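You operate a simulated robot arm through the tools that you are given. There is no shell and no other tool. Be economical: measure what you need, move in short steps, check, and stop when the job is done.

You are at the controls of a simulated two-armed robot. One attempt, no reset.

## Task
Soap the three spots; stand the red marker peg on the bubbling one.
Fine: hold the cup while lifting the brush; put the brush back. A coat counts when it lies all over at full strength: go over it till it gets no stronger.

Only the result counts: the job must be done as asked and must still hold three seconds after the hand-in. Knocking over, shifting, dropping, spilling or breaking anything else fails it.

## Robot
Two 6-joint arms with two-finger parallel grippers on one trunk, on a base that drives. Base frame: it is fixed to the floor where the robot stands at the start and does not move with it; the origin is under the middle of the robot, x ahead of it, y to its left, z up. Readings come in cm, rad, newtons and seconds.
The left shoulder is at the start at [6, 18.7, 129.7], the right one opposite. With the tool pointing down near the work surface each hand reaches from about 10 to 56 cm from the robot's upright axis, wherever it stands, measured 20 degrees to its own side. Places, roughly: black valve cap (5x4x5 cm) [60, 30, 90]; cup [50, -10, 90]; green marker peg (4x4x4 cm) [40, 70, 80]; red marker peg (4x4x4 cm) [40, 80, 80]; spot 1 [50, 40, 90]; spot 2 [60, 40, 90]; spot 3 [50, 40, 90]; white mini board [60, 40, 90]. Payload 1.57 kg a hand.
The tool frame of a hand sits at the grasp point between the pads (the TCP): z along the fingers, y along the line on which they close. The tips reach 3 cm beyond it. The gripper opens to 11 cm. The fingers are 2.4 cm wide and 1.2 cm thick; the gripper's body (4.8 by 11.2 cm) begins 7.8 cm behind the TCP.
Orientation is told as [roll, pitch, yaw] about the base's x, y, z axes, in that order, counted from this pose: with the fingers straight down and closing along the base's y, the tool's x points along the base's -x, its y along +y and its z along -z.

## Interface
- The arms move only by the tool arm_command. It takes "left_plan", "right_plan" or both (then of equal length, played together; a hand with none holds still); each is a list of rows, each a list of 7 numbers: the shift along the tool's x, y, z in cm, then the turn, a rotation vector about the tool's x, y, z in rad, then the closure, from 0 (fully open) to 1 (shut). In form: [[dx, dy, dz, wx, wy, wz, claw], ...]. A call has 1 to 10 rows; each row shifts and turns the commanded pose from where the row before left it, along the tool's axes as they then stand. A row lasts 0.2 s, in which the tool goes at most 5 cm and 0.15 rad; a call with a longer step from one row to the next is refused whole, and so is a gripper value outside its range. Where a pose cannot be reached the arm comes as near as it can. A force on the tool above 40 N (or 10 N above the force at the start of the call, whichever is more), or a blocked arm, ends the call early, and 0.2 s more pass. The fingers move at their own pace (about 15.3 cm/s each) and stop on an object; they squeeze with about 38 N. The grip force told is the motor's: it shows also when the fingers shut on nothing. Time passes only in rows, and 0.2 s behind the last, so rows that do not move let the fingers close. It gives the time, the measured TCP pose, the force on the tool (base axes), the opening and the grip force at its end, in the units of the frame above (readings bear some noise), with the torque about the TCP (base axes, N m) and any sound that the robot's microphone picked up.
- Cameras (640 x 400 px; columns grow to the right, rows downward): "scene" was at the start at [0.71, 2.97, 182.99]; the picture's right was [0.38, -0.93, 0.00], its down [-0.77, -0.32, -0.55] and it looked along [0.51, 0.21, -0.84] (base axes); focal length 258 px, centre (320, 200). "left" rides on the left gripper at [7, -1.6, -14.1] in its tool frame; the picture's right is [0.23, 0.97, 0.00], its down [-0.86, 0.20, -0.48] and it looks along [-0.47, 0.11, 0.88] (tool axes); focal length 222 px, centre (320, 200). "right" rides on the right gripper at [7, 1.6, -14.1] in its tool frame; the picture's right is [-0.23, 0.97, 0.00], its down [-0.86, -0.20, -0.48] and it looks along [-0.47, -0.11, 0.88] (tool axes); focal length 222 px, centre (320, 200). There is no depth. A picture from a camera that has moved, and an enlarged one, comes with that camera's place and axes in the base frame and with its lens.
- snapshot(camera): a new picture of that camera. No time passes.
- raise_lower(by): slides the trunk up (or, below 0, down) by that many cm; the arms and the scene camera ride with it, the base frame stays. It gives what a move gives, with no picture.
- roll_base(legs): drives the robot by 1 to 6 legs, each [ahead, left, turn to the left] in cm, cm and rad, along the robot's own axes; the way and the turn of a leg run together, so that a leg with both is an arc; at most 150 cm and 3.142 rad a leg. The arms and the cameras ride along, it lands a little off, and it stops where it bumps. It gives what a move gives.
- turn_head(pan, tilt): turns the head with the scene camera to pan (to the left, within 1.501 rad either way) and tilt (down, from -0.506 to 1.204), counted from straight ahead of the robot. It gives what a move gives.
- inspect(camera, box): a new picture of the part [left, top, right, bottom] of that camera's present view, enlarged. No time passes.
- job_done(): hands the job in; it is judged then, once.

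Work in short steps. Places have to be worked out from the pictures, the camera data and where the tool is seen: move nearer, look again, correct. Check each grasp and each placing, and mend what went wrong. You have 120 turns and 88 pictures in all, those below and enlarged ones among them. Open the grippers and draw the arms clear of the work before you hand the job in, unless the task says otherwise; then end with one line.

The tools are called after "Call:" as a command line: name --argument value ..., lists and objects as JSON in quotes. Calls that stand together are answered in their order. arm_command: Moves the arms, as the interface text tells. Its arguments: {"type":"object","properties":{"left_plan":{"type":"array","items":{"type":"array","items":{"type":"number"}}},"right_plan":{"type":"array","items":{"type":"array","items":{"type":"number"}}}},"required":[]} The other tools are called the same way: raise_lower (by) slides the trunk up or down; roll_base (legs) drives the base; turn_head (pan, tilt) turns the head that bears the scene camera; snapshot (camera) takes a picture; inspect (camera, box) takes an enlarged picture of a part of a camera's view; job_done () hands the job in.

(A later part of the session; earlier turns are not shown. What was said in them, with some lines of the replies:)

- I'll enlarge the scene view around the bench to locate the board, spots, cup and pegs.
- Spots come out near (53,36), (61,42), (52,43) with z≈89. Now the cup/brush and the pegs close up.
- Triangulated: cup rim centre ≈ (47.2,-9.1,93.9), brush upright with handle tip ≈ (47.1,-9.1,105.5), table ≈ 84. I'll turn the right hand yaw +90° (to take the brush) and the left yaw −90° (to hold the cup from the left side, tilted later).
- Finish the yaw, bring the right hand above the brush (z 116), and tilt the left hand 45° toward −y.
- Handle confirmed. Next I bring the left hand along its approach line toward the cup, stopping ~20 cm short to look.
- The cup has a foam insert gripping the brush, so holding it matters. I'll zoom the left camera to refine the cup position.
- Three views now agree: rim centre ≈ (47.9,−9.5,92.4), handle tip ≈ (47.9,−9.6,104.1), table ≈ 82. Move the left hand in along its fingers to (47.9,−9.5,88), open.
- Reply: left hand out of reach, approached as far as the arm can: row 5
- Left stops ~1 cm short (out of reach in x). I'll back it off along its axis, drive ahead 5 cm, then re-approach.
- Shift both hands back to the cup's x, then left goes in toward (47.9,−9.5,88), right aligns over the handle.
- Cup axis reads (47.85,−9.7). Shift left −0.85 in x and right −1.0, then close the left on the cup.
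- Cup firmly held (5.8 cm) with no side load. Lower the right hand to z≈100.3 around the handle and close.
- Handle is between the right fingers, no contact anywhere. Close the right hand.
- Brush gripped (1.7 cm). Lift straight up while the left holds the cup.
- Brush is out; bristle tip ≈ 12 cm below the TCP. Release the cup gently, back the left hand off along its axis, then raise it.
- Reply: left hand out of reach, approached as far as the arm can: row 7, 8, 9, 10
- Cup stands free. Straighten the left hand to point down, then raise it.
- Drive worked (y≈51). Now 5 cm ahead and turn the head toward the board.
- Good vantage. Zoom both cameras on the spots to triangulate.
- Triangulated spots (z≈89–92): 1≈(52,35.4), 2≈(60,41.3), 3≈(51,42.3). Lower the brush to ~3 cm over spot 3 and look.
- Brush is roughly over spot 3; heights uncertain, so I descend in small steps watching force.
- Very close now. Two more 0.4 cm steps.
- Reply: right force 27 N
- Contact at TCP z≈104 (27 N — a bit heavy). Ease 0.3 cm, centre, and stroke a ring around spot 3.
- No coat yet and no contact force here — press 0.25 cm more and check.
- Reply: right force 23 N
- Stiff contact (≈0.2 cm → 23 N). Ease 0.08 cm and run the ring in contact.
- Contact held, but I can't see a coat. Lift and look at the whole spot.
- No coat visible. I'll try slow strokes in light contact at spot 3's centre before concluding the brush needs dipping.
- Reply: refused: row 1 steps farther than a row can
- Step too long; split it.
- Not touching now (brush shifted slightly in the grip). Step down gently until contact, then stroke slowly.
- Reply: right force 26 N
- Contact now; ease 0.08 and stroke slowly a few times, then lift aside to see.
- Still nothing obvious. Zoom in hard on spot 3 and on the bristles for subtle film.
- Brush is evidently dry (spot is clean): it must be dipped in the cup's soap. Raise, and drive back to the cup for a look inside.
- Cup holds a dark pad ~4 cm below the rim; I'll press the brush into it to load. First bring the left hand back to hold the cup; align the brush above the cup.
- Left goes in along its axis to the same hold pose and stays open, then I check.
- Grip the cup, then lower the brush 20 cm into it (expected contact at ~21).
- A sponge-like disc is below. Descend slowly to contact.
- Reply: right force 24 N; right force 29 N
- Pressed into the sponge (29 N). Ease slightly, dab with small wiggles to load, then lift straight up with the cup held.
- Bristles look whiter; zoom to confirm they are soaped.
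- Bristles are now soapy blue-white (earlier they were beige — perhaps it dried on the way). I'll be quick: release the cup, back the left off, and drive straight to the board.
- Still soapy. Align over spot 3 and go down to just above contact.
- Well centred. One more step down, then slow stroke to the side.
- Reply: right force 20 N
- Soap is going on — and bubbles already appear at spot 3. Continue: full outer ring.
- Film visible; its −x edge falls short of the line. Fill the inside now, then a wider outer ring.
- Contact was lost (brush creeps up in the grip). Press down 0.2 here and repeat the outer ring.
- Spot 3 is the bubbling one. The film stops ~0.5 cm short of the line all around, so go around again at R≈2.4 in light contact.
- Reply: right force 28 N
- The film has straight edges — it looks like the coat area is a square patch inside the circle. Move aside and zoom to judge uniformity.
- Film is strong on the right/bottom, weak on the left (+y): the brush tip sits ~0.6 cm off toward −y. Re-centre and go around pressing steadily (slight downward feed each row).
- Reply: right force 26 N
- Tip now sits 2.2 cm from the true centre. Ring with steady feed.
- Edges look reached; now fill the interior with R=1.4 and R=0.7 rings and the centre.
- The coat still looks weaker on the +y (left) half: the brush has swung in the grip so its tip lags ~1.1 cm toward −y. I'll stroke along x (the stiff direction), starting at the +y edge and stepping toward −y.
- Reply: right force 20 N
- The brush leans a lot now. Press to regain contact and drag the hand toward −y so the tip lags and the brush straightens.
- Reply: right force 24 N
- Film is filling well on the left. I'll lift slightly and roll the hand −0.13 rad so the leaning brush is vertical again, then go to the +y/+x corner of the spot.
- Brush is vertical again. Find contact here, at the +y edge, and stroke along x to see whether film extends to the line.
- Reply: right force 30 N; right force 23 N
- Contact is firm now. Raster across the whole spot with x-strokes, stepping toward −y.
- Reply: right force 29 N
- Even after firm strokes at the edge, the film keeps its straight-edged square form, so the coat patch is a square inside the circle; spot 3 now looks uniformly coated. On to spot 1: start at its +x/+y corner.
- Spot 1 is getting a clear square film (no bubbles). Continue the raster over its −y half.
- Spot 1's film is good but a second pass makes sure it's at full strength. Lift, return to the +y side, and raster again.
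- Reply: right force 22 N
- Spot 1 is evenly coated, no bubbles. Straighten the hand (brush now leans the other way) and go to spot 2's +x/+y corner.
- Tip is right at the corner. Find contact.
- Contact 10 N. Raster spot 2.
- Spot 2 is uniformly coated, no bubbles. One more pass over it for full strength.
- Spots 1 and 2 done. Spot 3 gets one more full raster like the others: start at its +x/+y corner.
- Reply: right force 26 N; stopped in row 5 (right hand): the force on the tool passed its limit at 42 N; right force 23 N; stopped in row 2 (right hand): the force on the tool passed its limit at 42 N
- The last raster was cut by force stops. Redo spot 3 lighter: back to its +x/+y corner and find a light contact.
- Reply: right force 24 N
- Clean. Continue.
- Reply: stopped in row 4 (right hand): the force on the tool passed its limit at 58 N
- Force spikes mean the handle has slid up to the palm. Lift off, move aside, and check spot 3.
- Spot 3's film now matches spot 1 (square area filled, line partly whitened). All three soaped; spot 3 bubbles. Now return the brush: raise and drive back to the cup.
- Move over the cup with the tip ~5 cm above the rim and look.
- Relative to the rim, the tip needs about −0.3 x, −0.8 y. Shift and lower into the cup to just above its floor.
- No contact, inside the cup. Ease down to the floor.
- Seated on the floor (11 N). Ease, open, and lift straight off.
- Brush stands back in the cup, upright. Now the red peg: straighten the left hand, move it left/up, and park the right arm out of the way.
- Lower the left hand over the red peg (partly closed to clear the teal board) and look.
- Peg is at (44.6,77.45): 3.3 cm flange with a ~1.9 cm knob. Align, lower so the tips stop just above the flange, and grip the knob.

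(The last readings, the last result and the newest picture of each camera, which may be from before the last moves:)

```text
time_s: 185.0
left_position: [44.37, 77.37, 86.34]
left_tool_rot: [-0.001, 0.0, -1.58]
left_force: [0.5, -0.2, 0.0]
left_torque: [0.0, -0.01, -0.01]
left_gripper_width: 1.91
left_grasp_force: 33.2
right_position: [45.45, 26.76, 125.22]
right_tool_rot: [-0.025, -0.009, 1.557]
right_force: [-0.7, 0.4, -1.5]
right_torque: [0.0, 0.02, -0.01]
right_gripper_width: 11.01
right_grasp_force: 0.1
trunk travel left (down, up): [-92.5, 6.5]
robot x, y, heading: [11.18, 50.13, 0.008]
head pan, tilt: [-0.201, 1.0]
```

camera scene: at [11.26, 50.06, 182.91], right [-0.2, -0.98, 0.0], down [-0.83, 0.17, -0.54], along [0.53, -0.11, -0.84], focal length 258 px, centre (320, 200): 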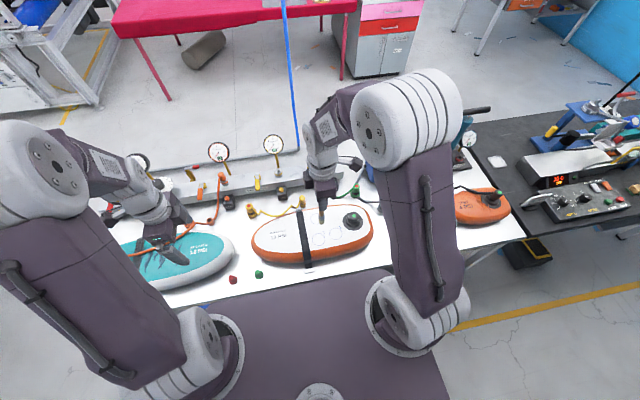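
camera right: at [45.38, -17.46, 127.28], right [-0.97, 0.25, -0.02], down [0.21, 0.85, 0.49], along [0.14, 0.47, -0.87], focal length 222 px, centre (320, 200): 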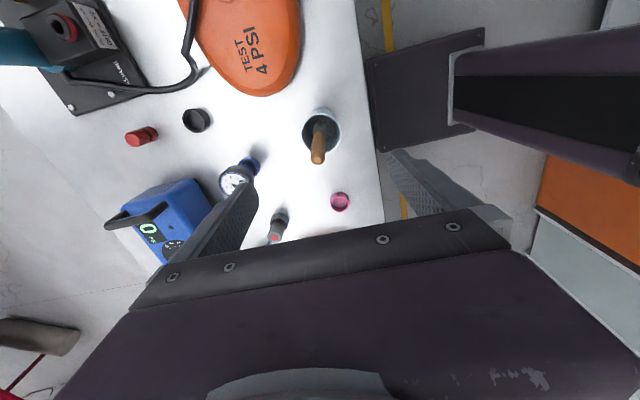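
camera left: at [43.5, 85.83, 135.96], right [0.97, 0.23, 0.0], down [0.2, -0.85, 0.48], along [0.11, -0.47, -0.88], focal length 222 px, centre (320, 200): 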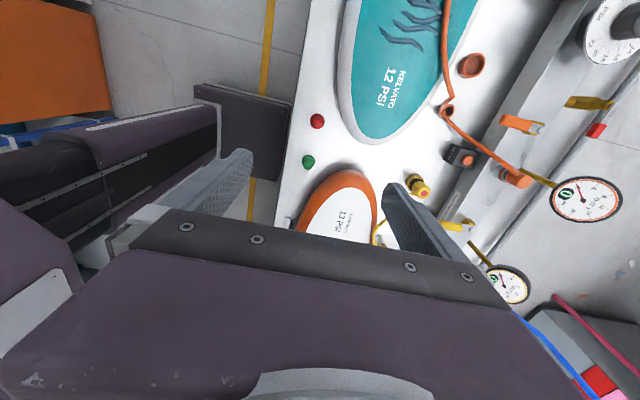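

Peg gripped on the knob. Lift it and move the right arm further aside.

Call:
arm_command --left_plan '[[0, 0, -2, 0, 0, 0, 1], [0, 0, -4.5, 0, 0, 0, 1], [0, 0, -4.5, 0, 0, 0, 1], [0, 0, -4.5, 0, 0, 0, 1], [0, 0, -4.5, 0, 0, 0, 1], [-4.4, 0.8, 0, 0, 0, 0, 1], [-4.4, 0.8, 0, 0, 0, 0, 1], [-4.4, 0.8, 0, 0, 0, 0, 1], [0, 0, 0, 0, 0, 0, 1]]' --right_plan '[[2, 0, 0, 0, 0, 0, 0], [2, 0, 0, 0, 0, 0, 0], [2, 0, 0, 0, 0, 0, 0], [2, 0, 0, 0, 0, 0, 0], [2, 0, 0, 0, 0, 0, 0], [2, 0, 0, 0, 0, 0, 0], [0, 0, 0, 0, 0, 0, 0], [0, 0, 0, 0, 0, 0, 0], [0, 0, 0, 0, 0, 0, 0]]'

Call:
arm_command --left_plan '[[-4.4, 0.8, 0, 0, 0, 0, 1], [-4.4, 0.8, 0, 0, 0, 0, 1], [-4.4, 0.8, 0, 0, 0, 0, 1], [-4.4, 0.8, 0, 0, 0, 0, 1], [-4.4, 0.8, 0, 0, 0, 0, 1], [0, 0, 2, 0, 0, 0, 1], [0, 0, 0, 0, 0, 0, 1]]'

```text
time_s: 187.0
left_position: [46.87, 63.83, 106.48]
left_tool_rot: [0.0, 0.0, -1.58]
left_force: [-0.3, 0.0, -0.5]
left_torque: [-0.01, -0.01, 0.02]
left_gripper_width: 1.91
left_grasp_force: 33.7
right_position: [45.47, 14.79, 125.24]
right_tool_rot: [-0.024, -0.008, 1.56]
right_force: [-0.1, 0.2, 0.2]
right_torque: [-0.02, 0.03, 0.02]
right_gripper_width: 11.01
right_grasp_force: 0.1
trunk travel left (down, up): [-92.5, 6.5]
robot x, y, heading: [10.84, 50.18, 0.003]
head pan, tilt: [-0.201, 1.0]
```

```text
time_s: 188.6
left_position: [50.59, 42.3, 104.43]
left_tool_rot: [0.0, -0.002, -1.581]
left_force: [1.6, 0.0, -0.9]
left_torque: [-0.02, 0.01, -0.03]
left_gripper_width: 1.93
left_grasp_force: 32.6
right_position: [45.44, 14.87, 125.14]
right_tool_rot: [-0.025, -0.009, 1.559]
right_force: [-0.1, 0.1, 0.6]
right_torque: [-0.03, 0.03, 0.0]
right_gripper_width: 11.02
right_grasp_force: 0.1
trunk travel left (down, up): [-92.5, 6.5]
robot x, y, heading: [10.87, 50.31, 0.009]
head pan, tilt: [-0.201, 1.0]
```

Adjust and lower to ~1.5 cm above the spot, then check with the scene camera.

Call:
arm_command --left_plan '[[-0.15, 0.3, 3, 0, 0, 0, 1], [0, 0, 4, 0, 0, 0, 1], [0, 0, 0, 0, 0, 0, 1]]'

Call:
inspect --camera "scene" --box '[284, 210, 348, 250]'

```text
time_s: 189.4
left_position: [50.64, 41.74, 97.14]
left_tool_rot: [0.002, 0.0, -1.58]
left_force: [-1.1, 0.6, -1.0]
left_torque: [-0.02, 0.0, -0.03]
left_gripper_width: 1.9
left_grasp_force: 33.1
right_position: [45.3, 14.8, 125.14]
right_tool_rot: [-0.025, -0.01, 1.557]
right_force: [0.0, 0.3, 0.3]
right_torque: [0.01, -0.02, 0.04]
right_gripper_width: 11.0
right_grasp_force: 0.1
trunk travel left (down, up): [-92.5, 6.5]
robot x, y, heading: [11.35, 49.95, 0.007]
head pan, tilt: [-0.201, 1.0]
```

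```text
10.00 times, centred on (316, 230) of scene
camera zoom: at [12.08, 49.14, 182.91], right [-0.19, -0.98, 0.0], down [-0.83, 0.16, -0.54], along [0.53, -0.1, -0.84], focal length 2578 px, centre (360, -100)
```

zoom: 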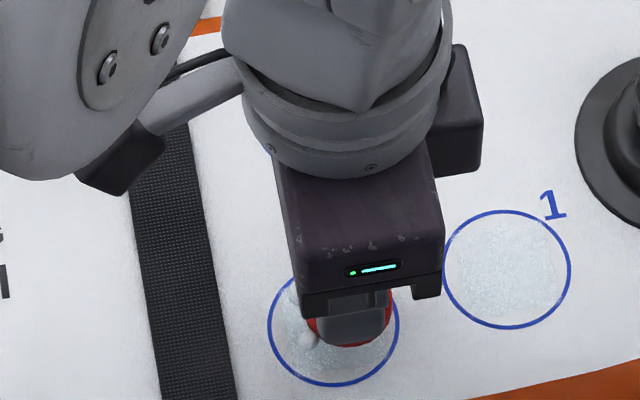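

The peg is ~0.6 cm too far toward −y; x is good. Shift +0.6 y and lower to contact.

Call:
arm_command --left_plan '[[0.6, 0, 0, 0, 0, 0, 1], [0, 0, 0.5, 0, 0, 0, 1], [0, 0, 0.3, 0, 0, 0, 1], [0, 0, 0, 0, 0, 0, 1]]'

Call:
arm_command --left_plan '[[0, 0, 0.25, 0, 0, 0, 1], [0, 0, 0, 0, 0, 0, 1]]'

Call:
arm_command --left_plan '[[0, 0, 0.2, 0, 0, 0, 1], [0, 0, 0, 0, 0, 0, 1]]'

```text
time_s: 190.4
left_position: [50.87, 42.48, 96.48]
left_tool_rot: [0.001, 0.0, -1.579]
left_force: [0.7, 0.0, -0.6]
left_torque: [-0.01, 0.01, 0.03]
left_gripper_width: 1.92
left_grasp_force: 33.0
right_position: [45.46, 14.75, 125.2]
right_tool_rot: [-0.024, -0.009, 1.557]
right_force: [0.2, 0.0, -0.5]
right_torque: [-0.01, 0.0, -0.01]
right_gripper_width: 11.0
right_grasp_force: 0.0
trunk travel left (down, up): [-92.5, 6.5]
robot x, y, heading: [10.85, 50.24, 0.004]
head pan, tilt: [-0.201, 1.0]
```

```text
time_s: 191.0
left_position: [50.81, 42.54, 96.22]
left_tool_rot: [0.001, 0.0, -1.581]
left_force: [0.5, -0.3, -0.1]
left_torque: [-0.01, -0.02, 0.02]
left_gripper_width: 1.92
left_grasp_force: 33.0
right_position: [45.48, 14.84, 125.13]
right_tool_rot: [-0.024, -0.008, 1.559]
right_force: [-0.2, -0.2, 0.1]
right_torque: [0.01, -0.02, 0.02]
right_gripper_width: 10.99
right_grasp_force: 0.0
trunk travel left (down, up): [-92.5, 6.5]
robot x, y, heading: [10.75, 50.24, 0.006]
head pan, tilt: [-0.201, 1.0]
```

```text
time_s: 191.6
left_position: [50.97, 42.49, 96.0]
left_tool_rot: [0.001, 0.0, -1.578]
left_force: [0.3, 0.5, -0.4]
left_torque: [0.01, -0.02, -0.01]
left_gripper_width: 1.9
left_grasp_force: 32.9
right_position: [45.46, 14.84, 125.17]
right_tool_rot: [-0.024, -0.01, 1.558]
right_force: [0.5, -1.2, 0.4]
right_torque: [0.01, 0.0, -0.04]
right_gripper_width: 11.0
right_grasp_force: 0.0
trunk travel left (down, up): [-92.5, 6.5]
robot x, y, heading: [10.82, 50.49, 0.004]
head pan, tilt: [-0.201, 1.0]
```

Call:
arm_command --left_plan '[[0, 0, 0.2, 0, 0, 0, 1], [0, 0, 0, 0, 0, 0, 1]]'

Call:
arm_command --left_plan '[[0, 0, 0.15, 0, 0, 0, 1], [0, 0, 0, 0, 0, 0, 1]]'

```text
time_s: 192.2
left_position: [50.93, 42.4, 95.8]
left_tool_rot: [0.0, 0.0, -1.58]
left_force: [0.1, 0.2, -1.0]
left_torque: [-0.01, 0.0, -0.03]
left_gripper_width: 1.92
left_grasp_force: 33.7
right_position: [45.41, 14.76, 125.18]
right_tool_rot: [-0.024, -0.009, 1.558]
right_force: [0.0, -0.5, 0.0]
right_torque: [0.03, 0.02, 0.02]
right_gripper_width: 11.02
right_grasp_force: 0.0
trunk travel left (down, up): [-92.5, 6.5]
robot x, y, heading: [10.85, 50.41, 0.008]
head pan, tilt: [-0.201, 1.0]
```

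```text
time_s: 192.8
left_position: [50.82, 42.52, 95.78]
left_tool_rot: [0.0, 0.001, -1.581]
left_force: [-0.4, -0.1, -0.1]
left_torque: [0.02, 0.02, 0.03]
left_gripper_width: 1.9
left_grasp_force: 33.2
right_position: [45.48, 14.86, 125.17]
right_tool_rot: [-0.024, -0.009, 1.559]
right_force: [0.5, 0.3, 0.7]
right_torque: [0.0, 0.0, 0.0]
right_gripper_width: 11.01
right_grasp_force: 0.3
trunk travel left (down, up): [-92.5, 6.5]
robot x, y, heading: [11.18, 50.6, 0.008]
head pan, tilt: [-0.201, 1.0]
```

Call:
arm_command --left_plan '[[0, 0, 0.15, 0, 0, 0, 1], [0, 0, 0, 0, 0, 0, 1]]'

Call:
arm_command --left_plan '[[0, 0, 0.12, 0, 0, 0, 1], [0, 0, 0, 0, 0, 0, 1]]'

```text
time_s: 193.4
left_position: [50.87, 42.41, 95.48]
left_tool_rot: [-0.001, 0.0, -1.581]
left_force: [-0.4, 0.4, 0.0]
left_torque: [0.0, -0.02, -0.04]
left_gripper_width: 1.91
left_grasp_force: 32.9
right_position: [45.41, 14.93, 125.21]
right_tool_rot: [-0.024, -0.009, 1.557]
right_force: [-0.8, 0.5, 0.9]
right_torque: [0.02, 0.04, 0.01]
right_gripper_width: 11.03
right_grasp_force: 0.1
trunk travel left (down, up): [-92.5, 6.5]
robot x, y, heading: [11.18, 50.05, 0.003]
head pan, tilt: [-0.201, 1.0]
```

```text
time_s: 194.0
left_position: [50.79, 42.36, 95.37]
left_tool_rot: [-0.001, 0.001, -1.579]
left_force: [0.3, -0.3, -0.1]
left_torque: [0.0, 0.0, 0.01]
left_gripper_width: 1.92
left_grasp_force: 33.1
right_position: [45.36, 14.84, 125.29]
right_tool_rot: [-0.023, -0.009, 1.56]
right_force: [-0.1, 0.0, 0.5]
right_torque: [-0.02, 0.0, 0.01]
right_gripper_width: 10.98
right_grasp_force: 0.0
trunk travel left (down, up): [-92.5, 6.5]
robot x, y, heading: [11.11, 50.45, 0.006]
head pan, tilt: [-0.201, 1.0]
```

Call:
arm_command --left_plan '[[0, 0, 0.15, 0, 0, 0, 1], [0, 0, 0, 0, 0, 0, 1]]'

Call:
arm_command --left_plan '[[0, 0, 0.12, 0, 0, 0, 1], [0, 0, 0, 0, 0, 0, 1]]'

```text
time_s: 194.6
left_position: [50.83, 42.56, 95.36]
left_tool_rot: [0.002, -0.002, -1.58]
left_force: [0.7, 2.0, 17.5]
left_torque: [0.06, -0.04, -0.02]
left_gripper_width: 1.92
left_grasp_force: 33.0
right_position: [45.35, 14.95, 125.19]
right_tool_rot: [-0.025, -0.011, 1.558]
right_force: [-0.6, -0.4, -0.5]
right_torque: [0.04, 0.0, 0.01]
right_gripper_width: 11.02
right_grasp_force: 0.0
trunk travel left (down, up): [-92.5, 6.5]
robot x, y, heading: [11.05, 50.04, 0.005]
head pan, tilt: [-0.201, 1.0]
```

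```text
time_s: 195.2
left_position: [50.89, 42.57, 95.37]
left_tool_rot: [0.004, -0.002, -1.58]
left_force: [2.7, -1.3, 29.0]
left_torque: [-0.05, -0.05, 0.02]
left_gripper_width: 1.9
left_grasp_force: 33.1
right_position: [45.26, 14.89, 125.34]
right_tool_rot: [-0.026, -0.008, 1.558]
right_force: [0.4, -0.8, -0.4]
right_torque: [-0.02, 0.03, 0.02]
right_gripper_width: 11.05
right_grasp_force: 0.2
trunk travel left (down, up): [-92.5, 6.5]
robot x, y, heading: [11.21, 50.26, 0.006]
head pan, tilt: [-0.201, 1.0]
```

The peg is down on the spot. Ease, open, lift straight up, and draw back both arms.

Call:
arm_command --left_plan '[[0, 0, -0.2, 0, 0, 0, 1], [0, 0, 0, 0, 0, 0, 0.6], [0, 0, 0, 0, 0, 0, 0.5], [0, 0, 0, 0, 0, 0, 0.5], [0, 0, -2, 0, 0, 0, 0.5], [0, 0, -4, 0, 0, 0, 0.5], [0, 0, -4, 0, 0, 0, 0], [3, 0, -4, 0, 0, 0, 0], [4.5, -1, -2, 0, 0, 0, 0], [4.5, -1, -2, 0, 0, 0, 0]]'

Call:
arm_command --left_plan '[[4.5, -1, 0, 0, 0, 0, 0], [4.5, -1, 0, 0, 0, 0, 0], [4.5, -1, 0, 0, 0, 0, 0], [0, 0, 0, 0, 0, 0, 0]]'

Call:
inspect --camera "scene" --box '[276, 205, 356, 255]'

```text
refused: row 9 steps farther than a row can; nothing moved
```

```text
time_s: 196.2
left_position: [47.59, 55.77, 95.08]
left_tool_rot: [-0.003, 0.001, -1.579]
left_force: [-0.3, 0.2, 0.1]
left_torque: [0.01, 0.01, -0.03]
left_gripper_width: 10.98
left_grasp_force: 0.0
right_position: [45.45, 14.69, 125.28]
right_tool_rot: [-0.023, -0.008, 1.558]
right_force: [0.0, -0.7, 0.4]
right_torque: [-0.02, -0.02, -0.03]
right_gripper_width: 11.0
right_grasp_force: 0.0
trunk travel left (down, up): [-92.5, 6.5]
robot x, y, heading: [11.28, 50.14, 0.003]
head pan, tilt: [-0.201, 1.0]
```

```text
8.00 times, centred on (316, 230) of scene
camera zoom: at [12.22, 49.07, 182.91], right [-0.19, -0.98, 0.0], down [-0.83, 0.16, -0.54], along [0.53, -0.1, -0.84], focal length 2062 px, centre (352, -40)
```

zoom: 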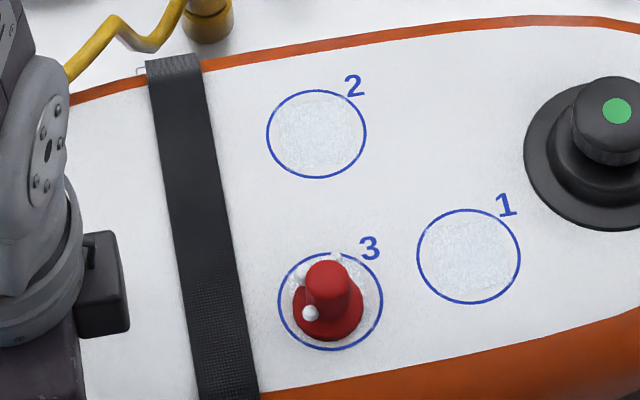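

A refused first call meant the hand slid away while opening, but the picture shows the peg standing upright within circle 3, with spots 1 and 2 coated and intact. Raise the left hand straight up and clear.

Call:
arm_command --left_plan '[[0, 0, -3, 0, 0, 0, 0], [0, 0, -4, 0, 0, 0, 0], [0, 0, -4, 0, 0, 0, 0], [0, 0, -4, 0, 0, 0, 0], [0, 0, -4, 0, 0, 0, 0], [3, -2, -2, 0, 0, 0, 0], [3, -2, 0, 0, 0, 0, 0], [0, 0, 0, 0, 0, 0, 0]]'

Call:
roll_base --legs '[[-10, 0, 0]]'

```text
time_s: 198.0
left_position: [44.18, 61.88, 115.86]
left_tool_rot: [-0.001, 0.0, -1.58]
left_force: [0.6, 0.5, -0.8]
left_torque: [0.03, 0.01, 0.01]
left_gripper_width: 11.01
left_grasp_force: 0.1
right_position: [45.44, 14.72, 125.1]
right_tool_rot: [-0.024, -0.01, 1.559]
right_force: [-0.5, 0.1, -0.7]
right_torque: [0.01, -0.02, 0.03]
right_gripper_width: 11.02
right_grasp_force: 0.0
trunk travel left (down, up): [-92.5, 6.5]
robot x, y, heading: [10.97, 50.16, 0.004]
head pan, tilt: [-0.201, 1.0]
```

```text
time_s: 199.1
left_position: [34.53, 61.81, 115.77]
left_tool_rot: [-0.006, -0.001, -1.579]
left_force: [0.4, -0.4, -0.1]
left_torque: [0.01, 0.02, -0.02]
left_gripper_width: 10.96
left_grasp_force: 0.0
right_position: [35.88, 14.83, 124.89]
right_tool_rot: [-0.019, -0.009, 1.56]
right_force: [1.0, 0.2, -0.5]
right_torque: [0.0, 0.07, -0.05]
right_gripper_width: 10.99
right_grasp_force: 0.1
trunk travel left (down, up): [-92.5, 6.5]
robot x, y, heading: [1.16, 50.37, 0.007]
head pan, tilt: [-0.201, 1.0]
```

Both hands are open and clear of the work, so I hand the job in.

Call:
job_done

```text
The job is handed in.
```

I soaped all three spots; spot 3 bubbles, and the red marker peg stands upright inside its circle. The brush is back in the cup, though I had no pictures left for a last look at the cup, and I judged full-strength coats by eye.
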